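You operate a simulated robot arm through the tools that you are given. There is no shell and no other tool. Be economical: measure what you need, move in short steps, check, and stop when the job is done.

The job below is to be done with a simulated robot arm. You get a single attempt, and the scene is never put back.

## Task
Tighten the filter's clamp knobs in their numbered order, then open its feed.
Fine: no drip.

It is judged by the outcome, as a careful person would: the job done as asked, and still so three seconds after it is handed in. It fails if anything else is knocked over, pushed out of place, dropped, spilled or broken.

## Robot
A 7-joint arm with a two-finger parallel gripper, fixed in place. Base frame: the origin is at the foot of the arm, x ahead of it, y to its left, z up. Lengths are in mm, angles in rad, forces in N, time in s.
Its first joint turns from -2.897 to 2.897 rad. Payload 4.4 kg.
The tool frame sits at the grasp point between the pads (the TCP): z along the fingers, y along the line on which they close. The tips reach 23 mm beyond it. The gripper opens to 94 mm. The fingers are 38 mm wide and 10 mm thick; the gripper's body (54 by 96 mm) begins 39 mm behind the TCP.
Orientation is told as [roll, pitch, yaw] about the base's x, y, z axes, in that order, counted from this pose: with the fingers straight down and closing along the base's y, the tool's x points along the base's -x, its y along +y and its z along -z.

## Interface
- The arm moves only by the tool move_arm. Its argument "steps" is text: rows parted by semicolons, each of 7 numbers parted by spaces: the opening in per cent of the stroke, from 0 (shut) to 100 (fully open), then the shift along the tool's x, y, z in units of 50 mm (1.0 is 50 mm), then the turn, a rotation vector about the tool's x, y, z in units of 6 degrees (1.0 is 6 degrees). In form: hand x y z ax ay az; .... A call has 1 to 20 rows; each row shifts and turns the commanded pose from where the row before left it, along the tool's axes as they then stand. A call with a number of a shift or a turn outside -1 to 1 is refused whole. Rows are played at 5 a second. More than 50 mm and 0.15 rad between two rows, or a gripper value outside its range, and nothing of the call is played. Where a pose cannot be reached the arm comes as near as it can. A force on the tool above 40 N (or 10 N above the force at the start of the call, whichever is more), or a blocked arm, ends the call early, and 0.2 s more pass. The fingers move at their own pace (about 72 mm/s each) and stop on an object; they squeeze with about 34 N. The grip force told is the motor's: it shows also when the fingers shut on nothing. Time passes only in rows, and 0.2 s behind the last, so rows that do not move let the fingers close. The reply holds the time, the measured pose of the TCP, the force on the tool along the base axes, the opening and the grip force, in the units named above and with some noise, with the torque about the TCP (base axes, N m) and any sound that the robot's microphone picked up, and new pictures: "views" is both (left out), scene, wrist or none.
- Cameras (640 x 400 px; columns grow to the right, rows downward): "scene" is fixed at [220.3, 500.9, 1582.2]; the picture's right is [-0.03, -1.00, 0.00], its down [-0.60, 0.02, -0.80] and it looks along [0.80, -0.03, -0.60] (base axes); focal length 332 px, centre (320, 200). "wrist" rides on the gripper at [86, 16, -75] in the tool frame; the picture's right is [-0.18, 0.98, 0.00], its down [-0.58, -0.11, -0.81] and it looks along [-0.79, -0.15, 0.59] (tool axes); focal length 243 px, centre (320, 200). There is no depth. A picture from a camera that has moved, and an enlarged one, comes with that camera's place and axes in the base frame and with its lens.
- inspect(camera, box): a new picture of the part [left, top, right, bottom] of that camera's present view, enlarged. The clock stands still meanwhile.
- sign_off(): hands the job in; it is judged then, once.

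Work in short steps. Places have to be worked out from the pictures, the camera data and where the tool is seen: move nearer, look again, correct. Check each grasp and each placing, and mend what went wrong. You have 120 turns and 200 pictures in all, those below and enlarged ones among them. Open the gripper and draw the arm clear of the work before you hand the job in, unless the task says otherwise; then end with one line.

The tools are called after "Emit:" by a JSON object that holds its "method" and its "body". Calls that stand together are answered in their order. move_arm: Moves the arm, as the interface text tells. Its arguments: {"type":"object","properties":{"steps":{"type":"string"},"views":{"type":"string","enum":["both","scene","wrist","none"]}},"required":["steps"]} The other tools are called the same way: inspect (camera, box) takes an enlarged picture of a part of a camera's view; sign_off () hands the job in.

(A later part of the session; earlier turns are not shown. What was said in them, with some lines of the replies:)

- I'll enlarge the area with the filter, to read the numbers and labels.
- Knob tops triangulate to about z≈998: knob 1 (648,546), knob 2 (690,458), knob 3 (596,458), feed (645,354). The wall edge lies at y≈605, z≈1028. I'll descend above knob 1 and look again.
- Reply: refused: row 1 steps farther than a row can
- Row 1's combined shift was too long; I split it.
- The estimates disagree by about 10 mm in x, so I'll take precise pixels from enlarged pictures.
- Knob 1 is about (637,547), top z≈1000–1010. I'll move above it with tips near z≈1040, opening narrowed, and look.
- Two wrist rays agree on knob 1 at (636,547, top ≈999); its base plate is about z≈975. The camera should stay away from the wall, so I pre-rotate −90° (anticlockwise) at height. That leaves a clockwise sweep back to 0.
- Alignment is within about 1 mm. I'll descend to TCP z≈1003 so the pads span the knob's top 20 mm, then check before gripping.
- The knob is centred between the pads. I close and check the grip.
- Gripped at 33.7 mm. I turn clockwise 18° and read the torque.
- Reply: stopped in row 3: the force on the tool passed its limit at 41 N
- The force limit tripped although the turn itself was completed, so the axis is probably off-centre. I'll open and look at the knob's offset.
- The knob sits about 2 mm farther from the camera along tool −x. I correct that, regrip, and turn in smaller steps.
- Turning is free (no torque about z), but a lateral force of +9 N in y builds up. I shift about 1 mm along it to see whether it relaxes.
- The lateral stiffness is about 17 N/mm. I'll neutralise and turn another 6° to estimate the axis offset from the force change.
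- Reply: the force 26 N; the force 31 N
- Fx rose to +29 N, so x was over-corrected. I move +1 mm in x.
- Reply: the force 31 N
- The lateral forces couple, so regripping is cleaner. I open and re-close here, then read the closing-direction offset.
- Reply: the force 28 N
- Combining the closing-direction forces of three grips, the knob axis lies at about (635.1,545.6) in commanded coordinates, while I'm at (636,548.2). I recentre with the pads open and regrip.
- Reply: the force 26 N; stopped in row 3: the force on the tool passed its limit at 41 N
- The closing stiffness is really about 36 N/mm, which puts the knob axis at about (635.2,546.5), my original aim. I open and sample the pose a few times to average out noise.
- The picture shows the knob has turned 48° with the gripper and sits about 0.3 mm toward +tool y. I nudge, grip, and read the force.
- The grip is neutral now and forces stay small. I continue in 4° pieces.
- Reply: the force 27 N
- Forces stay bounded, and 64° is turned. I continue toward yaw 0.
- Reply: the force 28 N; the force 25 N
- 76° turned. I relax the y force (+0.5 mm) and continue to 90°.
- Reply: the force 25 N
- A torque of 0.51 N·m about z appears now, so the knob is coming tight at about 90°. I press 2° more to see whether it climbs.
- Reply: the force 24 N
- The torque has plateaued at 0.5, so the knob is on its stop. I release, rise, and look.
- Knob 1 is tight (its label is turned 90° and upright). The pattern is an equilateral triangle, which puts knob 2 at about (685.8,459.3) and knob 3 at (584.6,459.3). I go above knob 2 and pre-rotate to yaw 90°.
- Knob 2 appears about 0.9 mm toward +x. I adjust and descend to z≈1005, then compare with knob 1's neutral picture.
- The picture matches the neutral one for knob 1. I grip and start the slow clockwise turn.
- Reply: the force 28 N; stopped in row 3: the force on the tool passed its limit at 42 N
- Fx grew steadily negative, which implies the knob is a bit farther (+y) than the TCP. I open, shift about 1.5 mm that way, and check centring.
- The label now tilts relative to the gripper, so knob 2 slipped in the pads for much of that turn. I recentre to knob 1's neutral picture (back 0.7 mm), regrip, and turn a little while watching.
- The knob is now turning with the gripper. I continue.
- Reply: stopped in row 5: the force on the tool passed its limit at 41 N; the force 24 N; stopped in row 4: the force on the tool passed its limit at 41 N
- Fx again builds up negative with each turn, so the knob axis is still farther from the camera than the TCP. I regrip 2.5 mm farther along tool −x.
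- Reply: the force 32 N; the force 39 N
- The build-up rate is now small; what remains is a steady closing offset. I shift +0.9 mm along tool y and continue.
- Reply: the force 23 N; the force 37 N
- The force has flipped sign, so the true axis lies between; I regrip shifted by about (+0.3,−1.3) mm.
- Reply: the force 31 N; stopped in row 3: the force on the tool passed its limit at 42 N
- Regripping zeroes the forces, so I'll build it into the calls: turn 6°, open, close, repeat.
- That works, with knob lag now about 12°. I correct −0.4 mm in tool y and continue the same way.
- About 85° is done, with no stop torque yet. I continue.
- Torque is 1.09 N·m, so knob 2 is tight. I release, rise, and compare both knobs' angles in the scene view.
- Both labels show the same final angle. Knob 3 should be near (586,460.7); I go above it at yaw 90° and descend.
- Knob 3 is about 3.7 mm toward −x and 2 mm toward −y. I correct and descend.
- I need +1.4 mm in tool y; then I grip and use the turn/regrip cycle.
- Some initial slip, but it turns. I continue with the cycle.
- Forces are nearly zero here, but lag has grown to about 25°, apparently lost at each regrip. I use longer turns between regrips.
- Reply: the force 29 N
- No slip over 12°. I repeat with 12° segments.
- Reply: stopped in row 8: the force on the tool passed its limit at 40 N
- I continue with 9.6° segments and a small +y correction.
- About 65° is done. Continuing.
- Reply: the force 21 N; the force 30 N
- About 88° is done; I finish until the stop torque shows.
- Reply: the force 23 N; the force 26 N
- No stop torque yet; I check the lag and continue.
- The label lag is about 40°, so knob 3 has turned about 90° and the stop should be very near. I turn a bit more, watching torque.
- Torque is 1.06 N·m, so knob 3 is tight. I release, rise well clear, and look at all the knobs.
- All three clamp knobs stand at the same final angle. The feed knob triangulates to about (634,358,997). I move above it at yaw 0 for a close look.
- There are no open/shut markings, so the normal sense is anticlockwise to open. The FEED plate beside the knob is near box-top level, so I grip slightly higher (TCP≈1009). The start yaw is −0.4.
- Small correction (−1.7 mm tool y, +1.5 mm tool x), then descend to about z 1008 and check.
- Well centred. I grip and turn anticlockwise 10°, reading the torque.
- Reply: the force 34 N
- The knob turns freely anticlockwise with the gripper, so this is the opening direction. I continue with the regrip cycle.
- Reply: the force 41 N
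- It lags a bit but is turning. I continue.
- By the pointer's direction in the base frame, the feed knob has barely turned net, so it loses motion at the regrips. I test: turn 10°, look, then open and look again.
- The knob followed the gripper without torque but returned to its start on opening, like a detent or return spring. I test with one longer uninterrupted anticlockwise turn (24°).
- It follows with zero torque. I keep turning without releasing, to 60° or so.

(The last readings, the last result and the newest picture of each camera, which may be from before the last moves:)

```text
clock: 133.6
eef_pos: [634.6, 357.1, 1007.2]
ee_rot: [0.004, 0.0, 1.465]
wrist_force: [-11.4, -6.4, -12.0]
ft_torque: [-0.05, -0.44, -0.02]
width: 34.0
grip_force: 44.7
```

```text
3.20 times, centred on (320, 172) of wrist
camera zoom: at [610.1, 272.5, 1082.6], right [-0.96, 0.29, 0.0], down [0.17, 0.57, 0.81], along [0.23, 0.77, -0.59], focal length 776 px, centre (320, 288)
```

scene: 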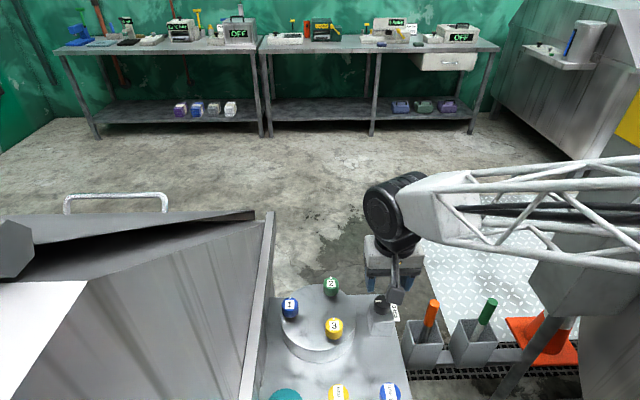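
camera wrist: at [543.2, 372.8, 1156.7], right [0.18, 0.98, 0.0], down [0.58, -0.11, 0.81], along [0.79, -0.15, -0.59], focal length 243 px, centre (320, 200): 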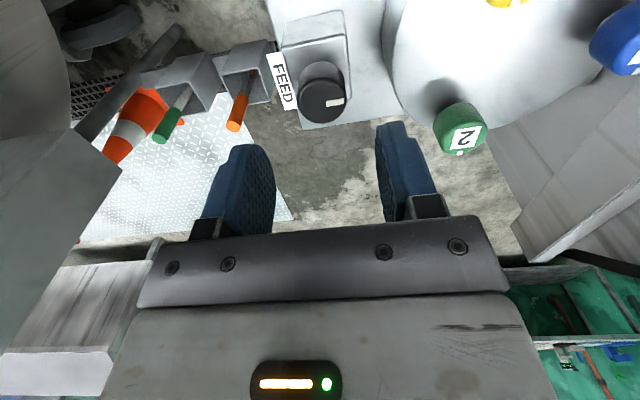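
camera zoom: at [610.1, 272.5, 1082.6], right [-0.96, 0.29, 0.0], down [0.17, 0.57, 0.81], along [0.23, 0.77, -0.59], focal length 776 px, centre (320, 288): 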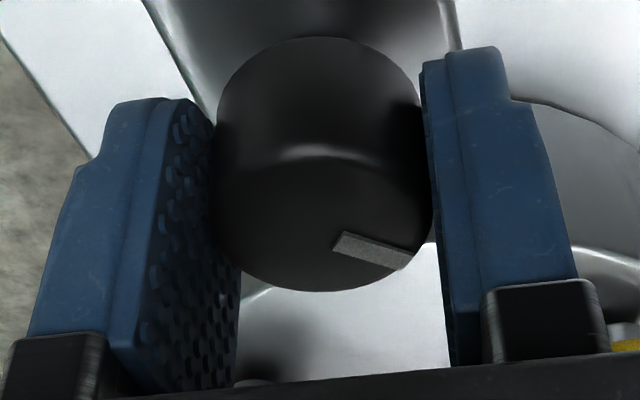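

48° turned and still following. I continue toward 90°.

Emit:
{"method": "move_arm", "body": {"steps": "0 0 0 0 0 0 -0.4;0 0 0 0 0 0 -0.4;0 0 0 0 0 0 -0.4;0 0 0 0 0 0 -0.4;0 0 0 0 0 0 -0.4;0 0 0 0 0 0 0;0 0 0 0 0 0 -0.4;0 0 0 0 0 0 -0.4;0 0 0 0 0 0 -0.4;0 0 0 0 0 0 -0.4;0 0 0 0 0 0 -0.4;0 0 0 0 0 0 0", "views": "none"}}

Emit:
{"method": "inspect", "body": {"camera": "wrist", "box": [220, 110, 420, 235]}}

```text
clock: 136.2
eef_pos: [635.3, 358.5, 1008.7]
ee_rot: [0.002, -0.002, 1.885]
wrist_force: [15.1, -7.2, -20.6]
ft_torque: [-0.11, -0.93, 0.0]
width: 33.7
grip_force: 44.9
```

```text
3.20 times, centred on (320, 172) of wrist
camera zoom: at [646.5, 269.5, 1082.5], right [-0.99, -0.13, 0.0], down [-0.07, 0.59, 0.81], along [-0.11, 0.8, -0.59], focal length 776 px, centre (320, 288)
```

zoom: 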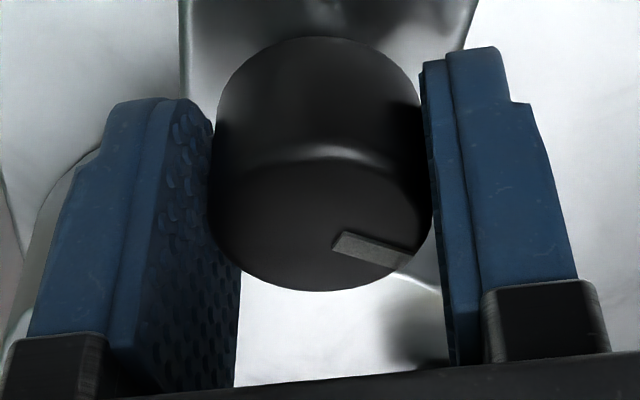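

72° turned. I continue in smaller calls, watching for a stop near 90°.

Emit:
{"method": "move_arm", "body": {"steps": "0 0 0 0 0 0 -0.4;0 0 0 0 0 0 -0.4;0 0 0 0 0 0 -0.4;0 0 0 0 0 0 -0.4;0 0 0 0 0 0 -0.4;0 0 0 0 0 0 -0.4;0 0 0 0 0 0 0", "views": "none"}}

Emit:
{"method": "move_arm", "body": {"steps": "0 0 0 0 0 0 -0.4;0 0 0 0 0 0 -0.4;0 0 0 0 0 0 0", "views": "none"}}

Emit:
{"method": "inspect", "body": {"camera": "wrist", "box": [220, 110, 420, 235]}}

```text
clock: 137.8
eef_pos: [634.2, 357.9, 1009.5]
ee_rot: [0.001, -0.003, 2.136]
wrist_force: [4.7, 20.2, -19.9]
ft_torque: [0.87, -0.3, 0.02]
width: 33.7
grip_force: 45.0
```

```text
clock: 138.6
eef_pos: [635.2, 357.8, 1007.9]
ee_rot: [0.001, -0.002, 2.221]
wrist_force: [6.7, 12.1, -17.8]
ft_torque: [0.33, -0.47, -0.26]
width: 33.8
grip_force: 45.2
```

```text
3.20 times, centred on (320, 172) of wrist
camera zoom: at [674.6, 277.9, 1082.5], right [-0.89, -0.45, 0.0], down [-0.26, 0.53, 0.81], along [-0.36, 0.72, -0.59], focal length 776 px, centre (320, 288)
```

zoom: 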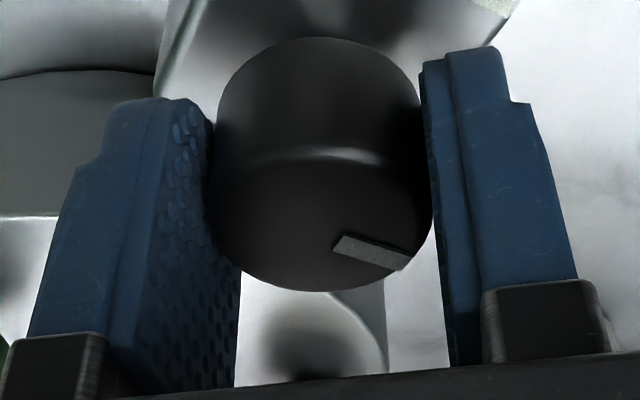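

A torque of −0.26 appears, so the open stop is at about 90°. I press 4° more to seat it.

Emit:
{"method": "move_arm", "body": {"steps": "0 0 0 0 0 0 -0.33;0 0 0 0 0 0 -0.33;0 0 0 0 0 0 0", "views": "none"}}

Emit:
{"method": "move_arm", "body": {"steps": "45 0 0 0 0 0 0;45 0 0 0 0 0 0;45 0 0 0 0 0 0", "views": "none"}}

Emit:
{"method": "inspect", "body": {"camera": "wrist", "box": [220, 110, 420, 235]}}

```text
clock: 139.4
eef_pos: [635.4, 358.5, 1007.9]
ee_rot: [0.001, -0.001, 2.289]
wrist_force: [8.8, -3.4, -4.5]
ft_torque: [-0.01, -0.22, -0.17]
width: 33.2
grip_force: 45.0
```

```text
clock: 140.2
eef_pos: [634.7, 358.3, 1008.7]
ee_rot: [0.002, -0.002, 2.29]
wrist_force: [0.2, 0.2, 0.0]
ft_torque: [-0.01, 0.0, -0.03]
width: 42.6
grip_force: 0.1
```

```text
3.20 times, centred on (320, 172) of wrist
camera zoom: at [679.7, 281.0, 1082.3], right [-0.86, -0.51, 0.0], down [-0.3, 0.51, 0.81], along [-0.41, 0.69, -0.59], focal length 776 px, centre (320, 288)
```

zoom: 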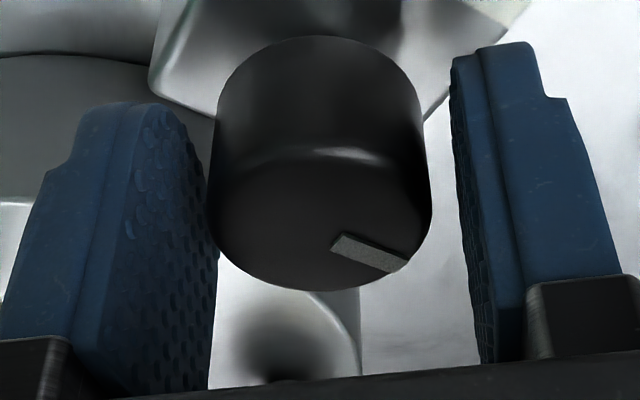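

The feed knob stays at its stop after release. I rise clear and check everything.

Emit:
{"method": "move_arm", "body": {"steps": "60 0 0 -0.9 0 0 0;60 0 0 -0.9 0 0 0;60 0 0 -0.9 0 0 0;60 0 0 -0.9 0 0 0;60 -0.9 0 0 0 0 0;60 -0.9 0 0 0 0 0;60 0 0 -0.9 0 0 0;60 0 0 0 0 0 0", "views": "both"}}

Emit:
{"method": "inspect", "body": {"camera": "scene", "box": [260, 250, 420, 350]}}

```text
clock: 142.0
eef_pos: [572.9, 425.7, 1234.4]
ee_rot: [0.003, -0.001, 2.289]
wrist_force: [-0.1, 0.1, -0.4]
ft_torque: [0.04, 0.0, -0.02]
width: 56.3
grip_force: 0.0
camera wrist: at [618.8, 348.3, 1308.7], right [-0.86, -0.51, 0.0], down [-0.3, 0.51, 0.81], along [-0.41, 0.69, -0.59], focal length 243 px, centre (320, 200)
```

scene: 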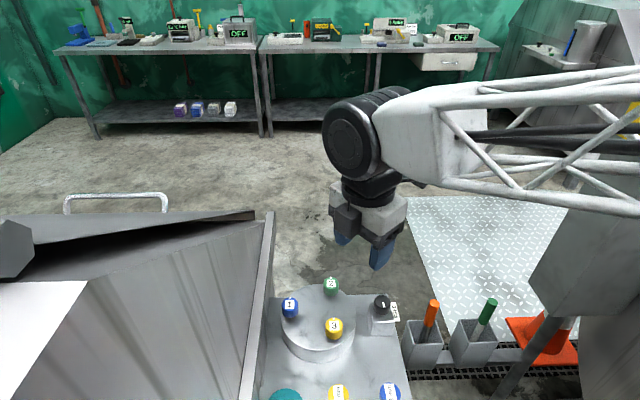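
wrist: 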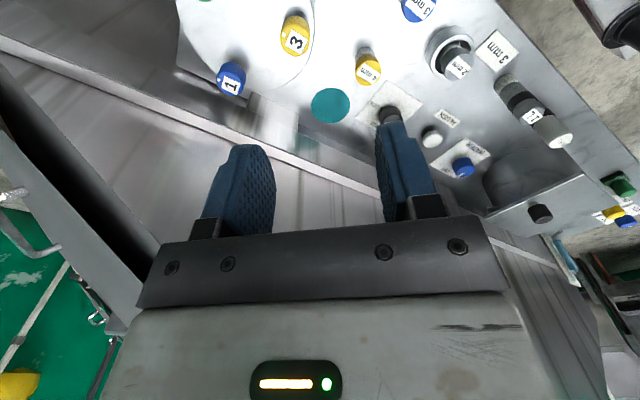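

```text
4.00 times, centred on (340, 300) of scene
camera zoom: at [220.3, 500.9, 1582.2], right [-0.03, -1.0, 0.0], down [-0.6, 0.02, -0.8], along [0.8, -0.03, -0.6], focal length 1329 px, centre (240, -200)
```

zoom: 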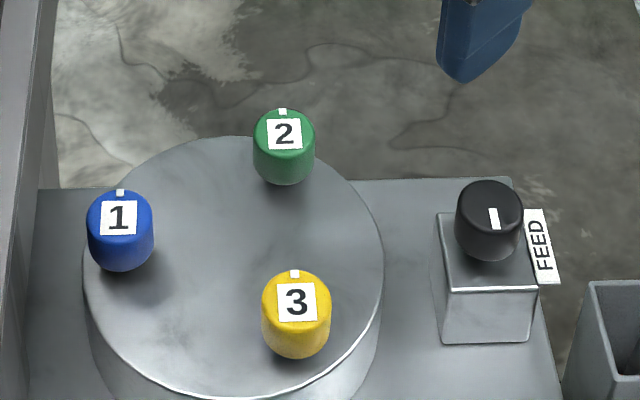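

Clamps 1, 2 and 3 are all tight, the feed is turned 90° open to its stop, no drip shows, and the arm is clear with the gripper open. I hand it in.

Emit:
{"method": "sign_off", "body": {}}

```text
The job is handed in.
```

The clamp knobs are tightened in order 1, 2, 3, each about 90° clockwise to its stop (end torque 0.5 N·m on knob 1, about 1.1 on 2 and 3), then the feed turned 90° anticlockwise to its stop, taken as open since it has no open/shut marks; no drip seen.
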